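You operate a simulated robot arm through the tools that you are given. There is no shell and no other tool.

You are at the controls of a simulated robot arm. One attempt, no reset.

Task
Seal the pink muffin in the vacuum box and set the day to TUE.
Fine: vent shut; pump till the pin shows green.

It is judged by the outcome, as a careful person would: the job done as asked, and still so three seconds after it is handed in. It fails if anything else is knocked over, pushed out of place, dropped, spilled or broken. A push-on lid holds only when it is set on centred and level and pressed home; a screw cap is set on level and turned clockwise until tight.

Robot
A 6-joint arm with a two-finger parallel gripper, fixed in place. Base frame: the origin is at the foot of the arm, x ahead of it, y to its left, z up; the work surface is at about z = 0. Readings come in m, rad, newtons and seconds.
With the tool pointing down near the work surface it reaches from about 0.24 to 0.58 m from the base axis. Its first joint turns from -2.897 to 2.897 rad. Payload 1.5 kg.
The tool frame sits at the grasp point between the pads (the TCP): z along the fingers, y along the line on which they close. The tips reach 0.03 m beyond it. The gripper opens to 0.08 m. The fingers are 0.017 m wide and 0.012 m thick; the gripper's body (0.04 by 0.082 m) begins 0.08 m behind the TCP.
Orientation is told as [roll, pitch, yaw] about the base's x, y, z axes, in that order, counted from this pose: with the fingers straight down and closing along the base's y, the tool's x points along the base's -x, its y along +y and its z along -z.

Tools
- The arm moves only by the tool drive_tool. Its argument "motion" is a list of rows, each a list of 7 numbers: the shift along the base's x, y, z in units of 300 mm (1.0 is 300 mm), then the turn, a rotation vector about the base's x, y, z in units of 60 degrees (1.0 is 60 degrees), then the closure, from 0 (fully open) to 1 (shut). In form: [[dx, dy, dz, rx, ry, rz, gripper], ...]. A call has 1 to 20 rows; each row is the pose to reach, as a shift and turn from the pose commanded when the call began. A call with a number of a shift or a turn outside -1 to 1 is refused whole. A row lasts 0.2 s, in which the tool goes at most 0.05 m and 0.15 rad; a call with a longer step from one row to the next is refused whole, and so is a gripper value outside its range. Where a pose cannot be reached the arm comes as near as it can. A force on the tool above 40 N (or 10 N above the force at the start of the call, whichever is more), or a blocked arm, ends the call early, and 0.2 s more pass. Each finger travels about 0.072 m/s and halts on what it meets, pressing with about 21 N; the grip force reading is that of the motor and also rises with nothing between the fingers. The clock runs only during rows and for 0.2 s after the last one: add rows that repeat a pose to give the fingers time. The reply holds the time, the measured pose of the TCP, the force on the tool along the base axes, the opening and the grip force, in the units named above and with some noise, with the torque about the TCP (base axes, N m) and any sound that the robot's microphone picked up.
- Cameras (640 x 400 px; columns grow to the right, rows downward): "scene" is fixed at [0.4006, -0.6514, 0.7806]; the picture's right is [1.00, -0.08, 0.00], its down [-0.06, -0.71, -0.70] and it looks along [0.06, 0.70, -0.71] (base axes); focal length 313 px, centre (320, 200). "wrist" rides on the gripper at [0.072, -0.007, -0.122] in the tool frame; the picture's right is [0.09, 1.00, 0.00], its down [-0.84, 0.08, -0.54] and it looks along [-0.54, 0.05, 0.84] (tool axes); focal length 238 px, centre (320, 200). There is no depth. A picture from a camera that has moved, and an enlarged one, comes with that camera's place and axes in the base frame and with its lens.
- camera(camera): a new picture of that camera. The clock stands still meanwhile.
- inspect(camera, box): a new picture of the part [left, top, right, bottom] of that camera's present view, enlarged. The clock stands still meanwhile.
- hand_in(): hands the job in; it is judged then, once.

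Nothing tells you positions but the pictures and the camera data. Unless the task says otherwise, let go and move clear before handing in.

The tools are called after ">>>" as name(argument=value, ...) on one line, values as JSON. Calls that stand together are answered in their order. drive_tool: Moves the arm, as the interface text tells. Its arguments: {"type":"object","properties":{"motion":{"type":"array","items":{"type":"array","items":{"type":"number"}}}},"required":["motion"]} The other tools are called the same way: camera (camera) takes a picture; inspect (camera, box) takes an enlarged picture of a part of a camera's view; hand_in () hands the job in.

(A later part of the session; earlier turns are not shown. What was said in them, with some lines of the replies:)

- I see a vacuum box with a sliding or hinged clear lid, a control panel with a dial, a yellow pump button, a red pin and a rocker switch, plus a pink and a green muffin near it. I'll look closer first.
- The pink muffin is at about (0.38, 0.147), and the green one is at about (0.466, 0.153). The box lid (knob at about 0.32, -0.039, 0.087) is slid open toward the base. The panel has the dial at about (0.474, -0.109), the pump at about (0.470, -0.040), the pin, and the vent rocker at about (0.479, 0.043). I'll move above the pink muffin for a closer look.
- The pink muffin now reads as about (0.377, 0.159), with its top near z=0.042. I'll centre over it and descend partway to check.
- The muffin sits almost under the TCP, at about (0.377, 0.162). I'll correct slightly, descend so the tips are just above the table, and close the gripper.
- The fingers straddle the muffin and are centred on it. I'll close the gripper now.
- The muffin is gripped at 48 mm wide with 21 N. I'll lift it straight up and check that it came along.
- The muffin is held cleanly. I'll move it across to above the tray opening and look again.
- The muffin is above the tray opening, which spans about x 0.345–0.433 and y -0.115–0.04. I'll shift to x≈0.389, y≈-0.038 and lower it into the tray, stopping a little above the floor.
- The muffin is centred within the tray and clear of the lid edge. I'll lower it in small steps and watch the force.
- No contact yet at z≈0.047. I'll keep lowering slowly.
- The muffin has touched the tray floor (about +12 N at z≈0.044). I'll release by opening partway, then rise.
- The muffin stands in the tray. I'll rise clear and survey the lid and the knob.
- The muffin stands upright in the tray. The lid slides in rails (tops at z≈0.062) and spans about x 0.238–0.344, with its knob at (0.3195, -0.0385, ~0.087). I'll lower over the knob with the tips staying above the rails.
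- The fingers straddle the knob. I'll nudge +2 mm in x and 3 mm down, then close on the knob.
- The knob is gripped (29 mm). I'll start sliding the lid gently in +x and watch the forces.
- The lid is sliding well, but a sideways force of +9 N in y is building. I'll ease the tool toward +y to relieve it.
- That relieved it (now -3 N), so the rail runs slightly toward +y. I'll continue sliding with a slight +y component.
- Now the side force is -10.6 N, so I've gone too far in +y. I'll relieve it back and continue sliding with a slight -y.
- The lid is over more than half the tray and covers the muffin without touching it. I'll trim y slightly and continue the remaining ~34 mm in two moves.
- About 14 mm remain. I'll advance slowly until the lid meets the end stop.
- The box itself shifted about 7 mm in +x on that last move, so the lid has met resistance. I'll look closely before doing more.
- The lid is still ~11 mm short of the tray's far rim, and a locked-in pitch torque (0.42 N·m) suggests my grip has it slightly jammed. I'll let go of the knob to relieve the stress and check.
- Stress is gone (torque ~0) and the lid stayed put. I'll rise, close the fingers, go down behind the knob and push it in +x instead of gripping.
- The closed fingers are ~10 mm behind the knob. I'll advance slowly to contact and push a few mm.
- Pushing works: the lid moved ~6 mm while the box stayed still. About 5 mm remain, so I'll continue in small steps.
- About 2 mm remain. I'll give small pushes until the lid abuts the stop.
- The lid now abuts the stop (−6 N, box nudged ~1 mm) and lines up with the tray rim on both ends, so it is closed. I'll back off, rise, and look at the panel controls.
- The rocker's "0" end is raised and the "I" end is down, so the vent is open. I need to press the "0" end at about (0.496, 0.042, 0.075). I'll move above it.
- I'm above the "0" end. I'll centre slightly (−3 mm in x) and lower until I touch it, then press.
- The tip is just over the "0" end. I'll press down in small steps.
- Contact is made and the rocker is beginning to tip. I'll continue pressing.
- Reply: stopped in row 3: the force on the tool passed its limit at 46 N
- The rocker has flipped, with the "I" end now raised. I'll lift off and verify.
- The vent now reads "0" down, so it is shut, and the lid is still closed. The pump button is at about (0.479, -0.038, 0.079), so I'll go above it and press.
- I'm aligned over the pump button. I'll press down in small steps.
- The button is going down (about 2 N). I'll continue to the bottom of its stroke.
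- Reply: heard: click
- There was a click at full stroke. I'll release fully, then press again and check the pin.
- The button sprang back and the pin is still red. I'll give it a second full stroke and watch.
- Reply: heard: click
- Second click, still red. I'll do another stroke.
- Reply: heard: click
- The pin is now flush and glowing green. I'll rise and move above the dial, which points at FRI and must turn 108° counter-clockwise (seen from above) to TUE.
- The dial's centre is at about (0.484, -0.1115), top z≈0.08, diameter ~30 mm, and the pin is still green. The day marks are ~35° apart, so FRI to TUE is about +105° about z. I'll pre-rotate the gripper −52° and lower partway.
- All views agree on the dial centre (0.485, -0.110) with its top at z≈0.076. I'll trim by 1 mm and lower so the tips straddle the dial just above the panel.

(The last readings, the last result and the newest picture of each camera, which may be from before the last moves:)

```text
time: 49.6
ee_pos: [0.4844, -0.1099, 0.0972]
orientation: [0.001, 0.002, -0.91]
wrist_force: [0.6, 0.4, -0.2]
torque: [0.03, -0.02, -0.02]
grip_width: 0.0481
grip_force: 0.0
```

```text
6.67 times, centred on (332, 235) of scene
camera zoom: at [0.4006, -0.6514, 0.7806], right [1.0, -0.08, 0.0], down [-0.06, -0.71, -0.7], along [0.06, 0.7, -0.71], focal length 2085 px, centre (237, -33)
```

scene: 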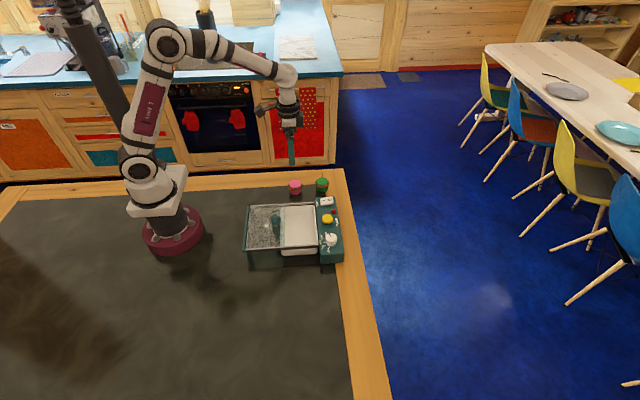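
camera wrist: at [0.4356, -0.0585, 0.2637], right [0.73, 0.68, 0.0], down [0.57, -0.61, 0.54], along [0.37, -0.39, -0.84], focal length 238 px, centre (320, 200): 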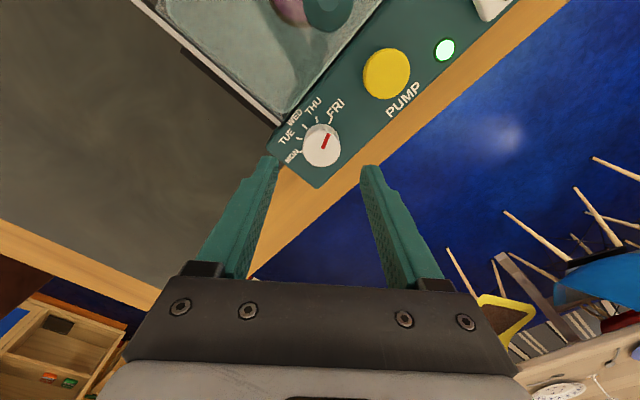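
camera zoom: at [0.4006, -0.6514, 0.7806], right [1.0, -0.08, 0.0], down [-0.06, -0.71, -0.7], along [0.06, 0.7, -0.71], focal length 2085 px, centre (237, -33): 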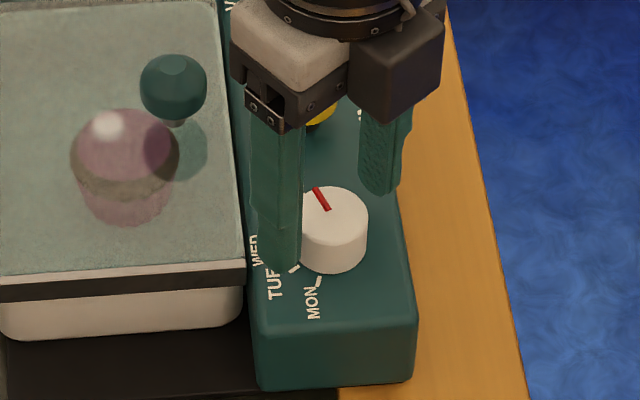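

The dial is centred between the pads. A ~1.5 mm trim perpendicular to the pads will put the rotation axis on the dial's axis, and then I'll close.

>>> drive_tool(motion=[[-0.004, 0.004, 0, 0, 0, 0, 0.4], [-0.004, 0.004, 0, 0, 0, 0, 0.55], [-0.004, 0.004, 0, 0, 0, 0, 0.7], [-0.004, 0.004, 0, 0, 0, 0, 0.75], [-0.004, 0.004, 0, 0, 0, 0, 0.75]])

>>> inspect(camera="wrist", box=[220, 90, 420, 250])

>>> inspect(camera="scene", box=[310, 190, 355, 265])

```text
time: 50.8
ee_pos: [0.4835, -0.1081, 0.097]
orientation: [0.001, 0.001, -0.91]
wrist_force: [1.7, 2.4, -0.1]
torque: [-0.03, -0.08, 0.02]
grip_width: 0.0312
grip_force: 20.4
```

```text
2.50 times, centred on (320, 170) of wrist
camera zoom: at [0.4355, -0.0564, 0.2195], right [0.73, 0.68, 0.0], down [0.57, -0.61, 0.54], along [0.37, -0.39, -0.84], focal length 596 px, centre (320, 275)
```

zoom: 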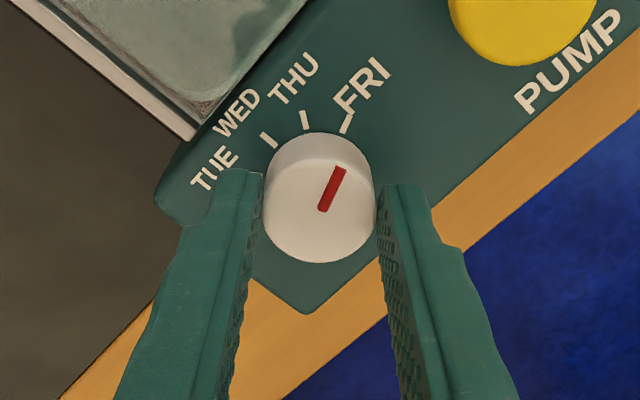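

```text
5.33 times, centred on (332, 228) of scene
camera zoom: at [0.4006, -0.6514, 0.7806], right [1.0, -0.08, 0.0], down [-0.06, -0.71, -0.7], along [0.06, 0.7, -0.71], focal length 1668 px, centre (253, 53)
```

zoom: 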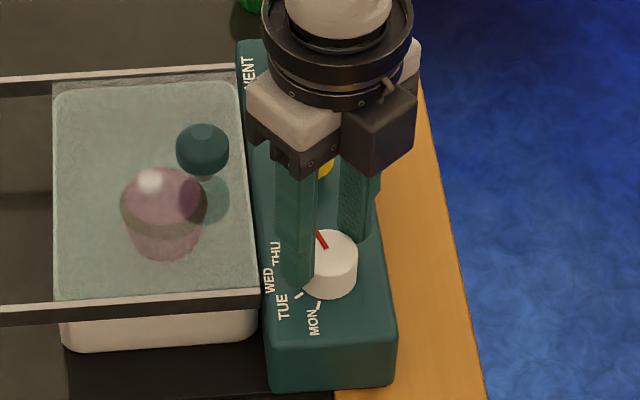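

The dial is gripped with low side force. I'll turn +35° first and check that it follows.

>>> drive_tool(motion=[[0, 0, 0, 0, 0, 0.1, 0.75], [0, 0, 0, 0, 0, 0.2, 0.75], [0, 0, 0, 0, 0, 0.3, 0.75], [0, 0, 0, 0, 0, 0.4, 0.75], [0, 0, 0, 0, 0, 0.5, 0.75], [0, 0, 0, 0, 0, 0.583, 0.75], [0, 0, 0, 0, 0, 0.583, 0.75]])

>>> inspect(camera="wrist", box=[220, 90, 420, 250])

>>> inspect(camera="scene", box=[310, 190, 355, 265])

```text
time: 52.4
ee_pos: [0.4844, -0.1085, 0.0964]
orientation: [0.001, 0.0, -0.298]
wrist_force: [-1.7, -6.4, 1.0]
torque: [-0.3, 0.01, -0.02]
grip_width: 0.0315
grip_force: 21.3
```

```text
2.50 times, centred on (320, 170) of wrist
camera zoom: at [0.4146, -0.0937, 0.2195], right [0.2, 0.98, 0.0], down [0.82, -0.17, 0.54], along [0.53, -0.11, -0.84], focal length 596 px, centre (320, 275)
```

zoom: 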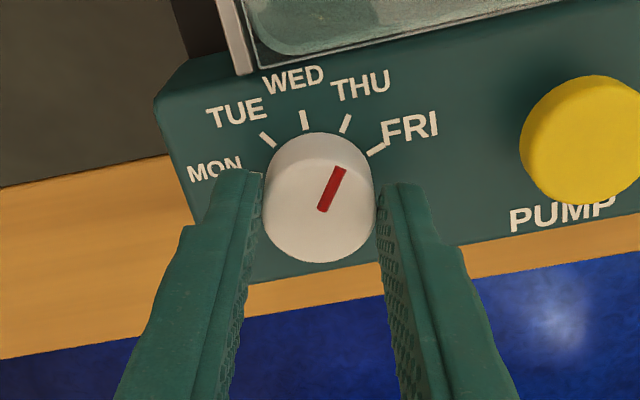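

```text
5.33 times, centred on (332, 228) of scene
camera zoom: at [0.4006, -0.6514, 0.7806], right [1.0, -0.08, 0.0], down [-0.06, -0.71, -0.7], along [0.06, 0.7, -0.71], focal length 1668 px, centre (253, 53)
```

zoom: 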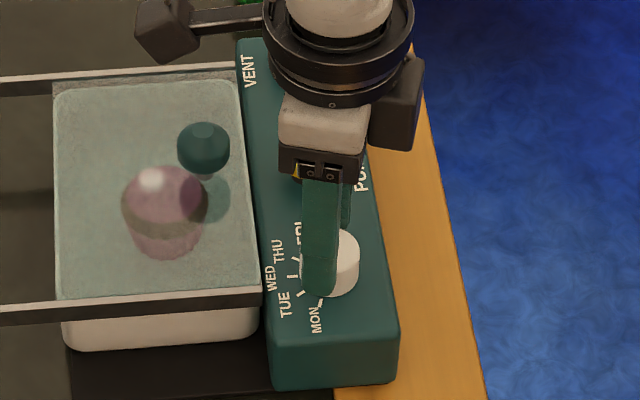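

The dial follows and points at THU. Side force is −6 N in y, so I'll trim −0.7 mm while turning on.

>>> drive_tool(motion=[[0, -0.0022, 0, 0, 0, 0.0, 0.75], [0, -0.0022, 0, 0, 0, 0.1, 0.75], [0, -0.0022, 0, 0, 0, 0.2, 0.75], [0, -0.0022, 0, 0, 0, 0.3, 0.75], [0, -0.0022, 0, 0, 0, 0.4, 0.75], [0, -0.0022, 0, 0, 0, 0.5, 0.75], [0, -0.0022, 0, 0, 0, 0.583, 0.75], [0, -0.0022, 0, 0, 0, 0.583, 0.75]])

>>> inspect(camera="wrist", box=[220, 90, 420, 250])

>>> inspect(camera="scene", box=[310, 190, 355, 265])

```text
time: 54.2
ee_pos: [0.4846, -0.1097, 0.0978]
orientation: [0.002, 0.001, 0.311]
wrist_force: [-1.8, -12.3, 12.7]
torque: [-0.37, 0.12, -0.01]
grip_width: 0.0314
grip_force: 21.2
```

```text
2.50 times, centred on (320, 170) of wrist
camera zoom: at [0.4189, -0.138, 0.2193], right [-0.39, 0.92, 0.0], down [0.77, 0.33, 0.54], along [0.5, 0.21, -0.84], focal length 596 px, centre (320, 275)
```

zoom: 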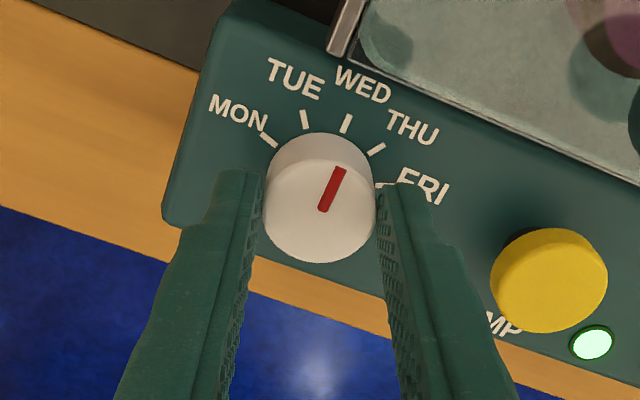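

```text
5.33 times, centred on (332, 228) of scene
camera zoom: at [0.4006, -0.6514, 0.7806], right [1.0, -0.08, 0.0], down [-0.06, -0.71, -0.7], along [0.06, 0.7, -0.71], focal length 1668 px, centre (253, 53)
```

zoom: 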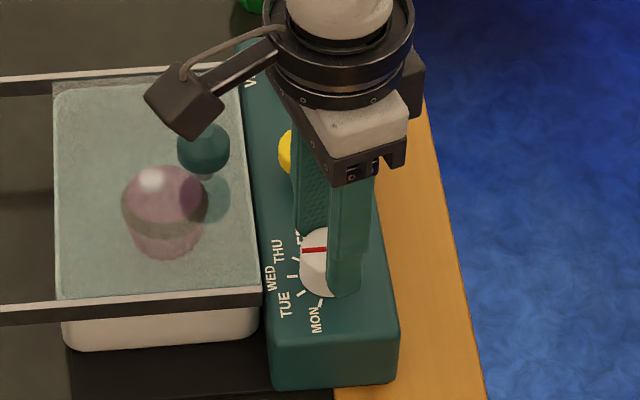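

It points at WED now. Side force is up (−12 N y, +13 N z), so I'll relieve it first, without turning.

>>> drive_tool(motion=[[0, -0.002, 0.001, 0, 0, 0, 0.75], [0, -0.0035, 0.002, 0, 0, 0, 0.75]])

```text
time: 54.8
ee_pos: [0.4829, -0.1085, 0.0962]
orientation: [0.003, 0.001, 0.311]
wrist_force: [3.4, 1.7, -0.2]
torque: [-0.07, -0.2, 0.02]
grip_width: 0.0313
grip_force: 21.0
```

Forces are relieved. Now the last ~35° to TUE.

>>> drive_tool(motion=[[0, 0, 0, 0, 0, 0.1, 0.75], [0, 0, 0, 0, 0, 0.2, 0.75], [0, 0, 0, 0, 0, 0.3, 0.75], [0, 0, 0, 0, 0, 0.4, 0.75], [0, 0, 0, 0, 0, 0.5, 0.75], [0, 0, 0, 0, 0, 0.583, 0.75], [0, 0, 0, 0, 0, 0.583, 0.75]])

>>> inspect(camera="wrist", box=[220, 90, 420, 250])

>>> inspect(camera="scene", box=[310, 190, 355, 265])

```text
time: 56.4
ee_pos: [0.484, -0.1095, 0.098]
orientation: [0.001, 0.003, 0.923]
wrist_force: [-0.1, -0.9, -0.5]
torque: [-0.29, 0.04, 0.02]
grip_width: 0.0313
grip_force: 21.1
```

```text
2.50 times, centred on (320, 170) of wrist
camera zoom: at [0.4475, -0.172, 0.2201], right [-0.85, 0.53, 0.0], down [0.44, 0.71, 0.54], along [0.28, 0.46, -0.84], focal length 596 px, centre (320, 275)
```

zoom: 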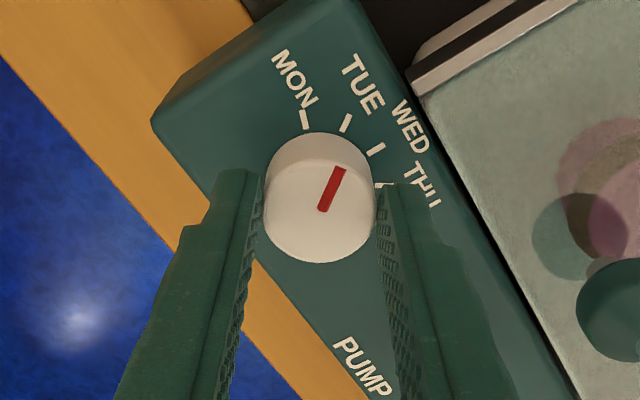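

```text
5.33 times, centred on (332, 228) of scene
camera zoom: at [0.4006, -0.6514, 0.7806], right [1.0, -0.08, 0.0], down [-0.06, -0.71, -0.7], along [0.06, 0.7, -0.71], focal length 1668 px, centre (253, 53)
```

zoom: 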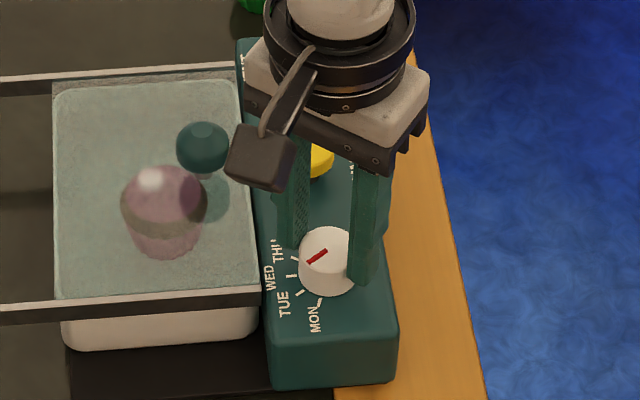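

The pointer now lines up with the TUE tick just as it did with FRI at the start. I'll release the dial gently and rise.

>>> drive_tool(motion=[[0, 0, 0, 0, 0, 0, 0.6], [0, 0, 0, 0, 0, 0, 0.45], [0, 0, 0, 0, 0, 0, 0.35], [0, 0, 0, 0, 0, 0, 0.35], [0, 0, 0.08, 0, 0, 0, 0.35], [0, 0, 0.2, 0, 0, 0, 0.35], [0, 0, 0.3, 0, 0, 0, 0.35], [0, 0, 0.3, 0, 0, 0, 0.35]])

>>> camera(camera="wrist")

>>> inspect(camera="wrist", box=[260, 80, 400, 190])

>>> inspect(camera="scene", box=[310, 190, 355, 265])

```text
time: 58.2
ee_pos: [0.484, -0.1104, 0.1884]
orientation: [0.003, 0.002, 0.922]
wrist_force: [-0.3, 0.1, 0.0]
torque: [0.02, -0.01, 0.0]
grip_width: 0.0522
grip_force: 0.0
```

```text
taken
camera wrist: at [0.4465, -0.172, 0.3111], right [-0.85, 0.53, 0.0], down [0.44, 0.71, 0.54], along [0.29, 0.46, -0.84], focal length 238 px, centre (320, 200)
```

wrist: 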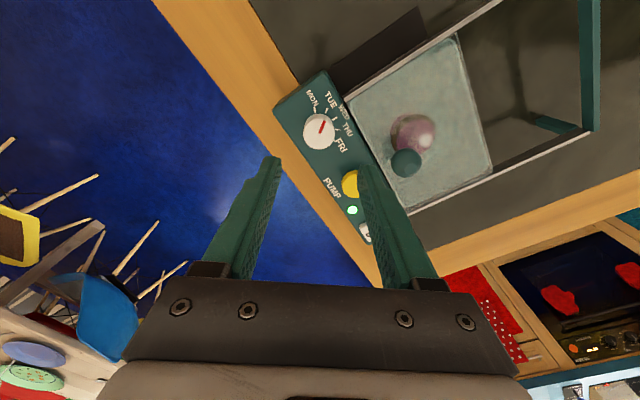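

```text
3.64 times, centred on (330, 135) of wrist
camera zoom: at [0.4465, -0.172, 0.3111], right [-0.85, 0.53, 0.0], down [0.44, 0.71, 0.54], along [0.29, 0.46, -0.84], focal length 867 px, centre (284, 436)
```

zoom: 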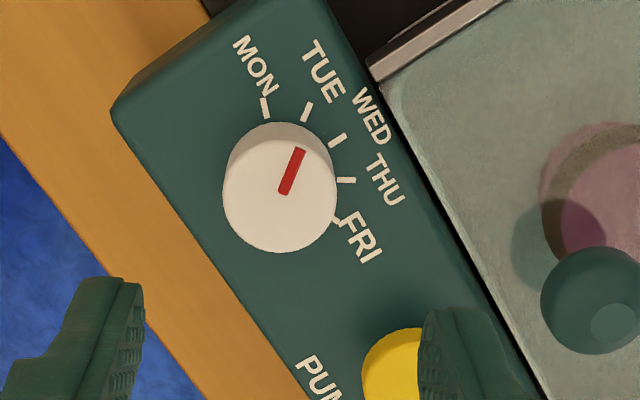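

```text
5.33 times, centred on (332, 228) of scene
camera zoom: at [0.4006, -0.6514, 0.7806], right [1.0, -0.08, 0.0], down [-0.06, -0.71, -0.7], along [0.06, 0.7, -0.71], focal length 1668 px, centre (253, 53)
```

zoom: 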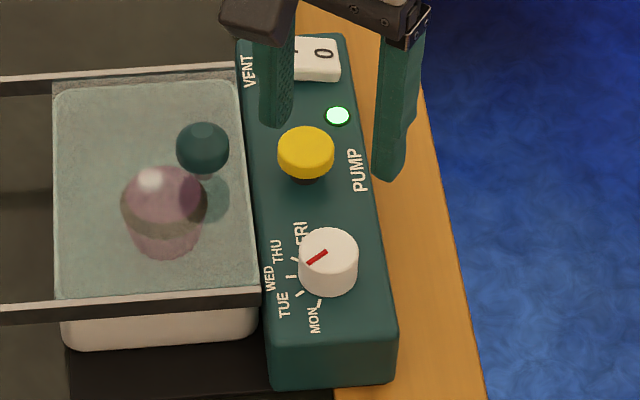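

The dial reads TUE, the pin is green, the vent "0" is down and the lid is closed over the muffin. I'll move the arm clear and do a final check.

>>> drive_tool(motion=[[0, 0, 0.13, 0, 0, 0, 0.35], [0, 0, 0.26, 0, 0, 0, 0.35], [-0.05, 0, 0.39, 0, 0, -0.13, 0.35], [-0.15, 0.02, 0.48, 0, 0, -0.26, 0.35], [-0.25, 0.05, 0.52, 0, 0, -0.39, 0.35], [-0.35, 0.08, 0.52, 0, 0, -0.52, 0.35], [-0.35, 0.08, 0.52, 0, 0, -0.65, 0.35], [-0.35, 0.08, 0.52, 0, 0, -0.78, 0.35], [-0.35, 0.08, 0.52, 0, 0, -0.88, 0.35], [-0.35, 0.08, 0.52, 0, 0, -0.88, 0.35], [-0.35, 0.08, 0.52, 0, 0, -0.88, 0.35]])

>>> camera(camera="scene")

>>> inspect(camera="scene", box=[240, 165, 360, 275])

>>> inspect(camera="scene", box=[310, 190, 355, 265])

>>> camera(camera="wrist")

```text
time: 60.6
ee_pos: [0.3792, -0.0859, 0.3424]
orientation: [0.002, 0.001, 0.0]
wrist_force: [0.2, 0.5, -0.1]
torque: [-0.01, 0.01, -0.01]
grip_width: 0.0519
grip_force: 0.1
```

```text
taken
```

scene: 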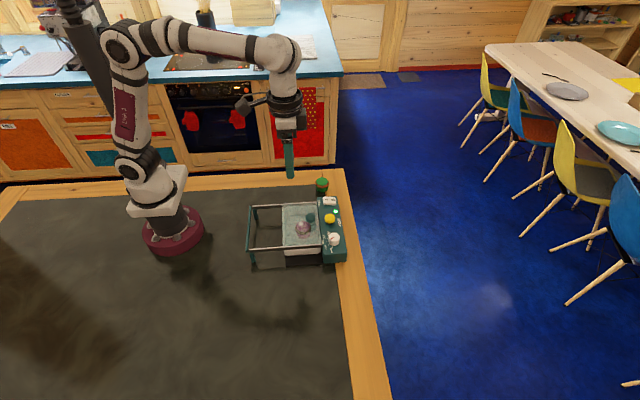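

```text
3.64 times, centred on (300, 220) of scene
camera zoom: at [0.4006, -0.6514, 0.7806], right [1.0, -0.08, 0.0], down [-0.06, -0.71, -0.7], along [0.06, 0.7, -0.71], focal length 1137 px, centre (393, 127)
```

zoom: 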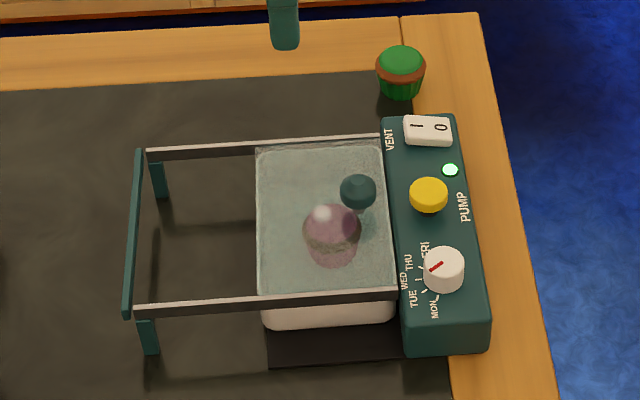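

```text
5.33 times, centred on (332, 228) of scene
camera zoom: at [0.4006, -0.6514, 0.7806], right [1.0, -0.08, 0.0], down [-0.06, -0.71, -0.7], along [0.06, 0.7, -0.71], focal length 1668 px, centre (253, 53)
```

zoom: 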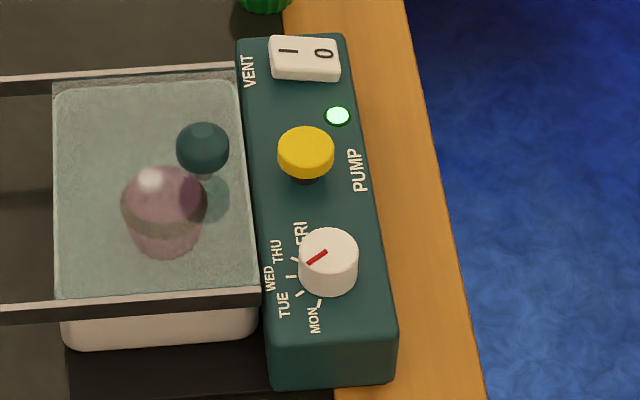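

```text
taken
camera wrist: at [0.3077, -0.0937, 0.4655], right [-0.09, 1.0, 0.0], down [0.84, 0.08, 0.54], along [0.54, 0.05, -0.84], focal length 238 px, centre (320, 200)
```

wrist: 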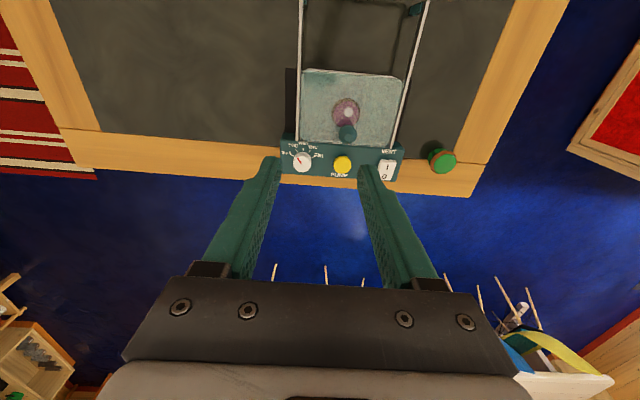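

Everything is in its final state. The pink muffin is in the tray with the lid fully closed, the vent is shut at "0", the pin has stayed green for about 15 s and the dial is at TUE. The green muffin is untouched and the arm is clear, so I'm handing in.

>>> hand_in()

```text
The job is handed in.
```

The pink muffin is sealed in the vacuum box and the day dial is set to TUE; I've handed the job in. I don't have the judge's result.

- **Lid:** slid fully closed over the tray, lined up with the rim at both ends.
- **Vent:** I took "0" to mean shut, and the rocker is now pressed down on "0".
- **Pump:** the pin turned green on the third full stroke. It was still green about 15 seconds later, just before I handed in.
- **Dial:** turned from FRI to TUE, with the pointer lined up on the TUE mark.
- **Box position:** the lid jammed while I was sliding it, and the whole box moved about 9 mm away from the arm. I left it there, because moving it back risked disturbing the seal.

The green muffin was not touched, and the arm is clear of everything.
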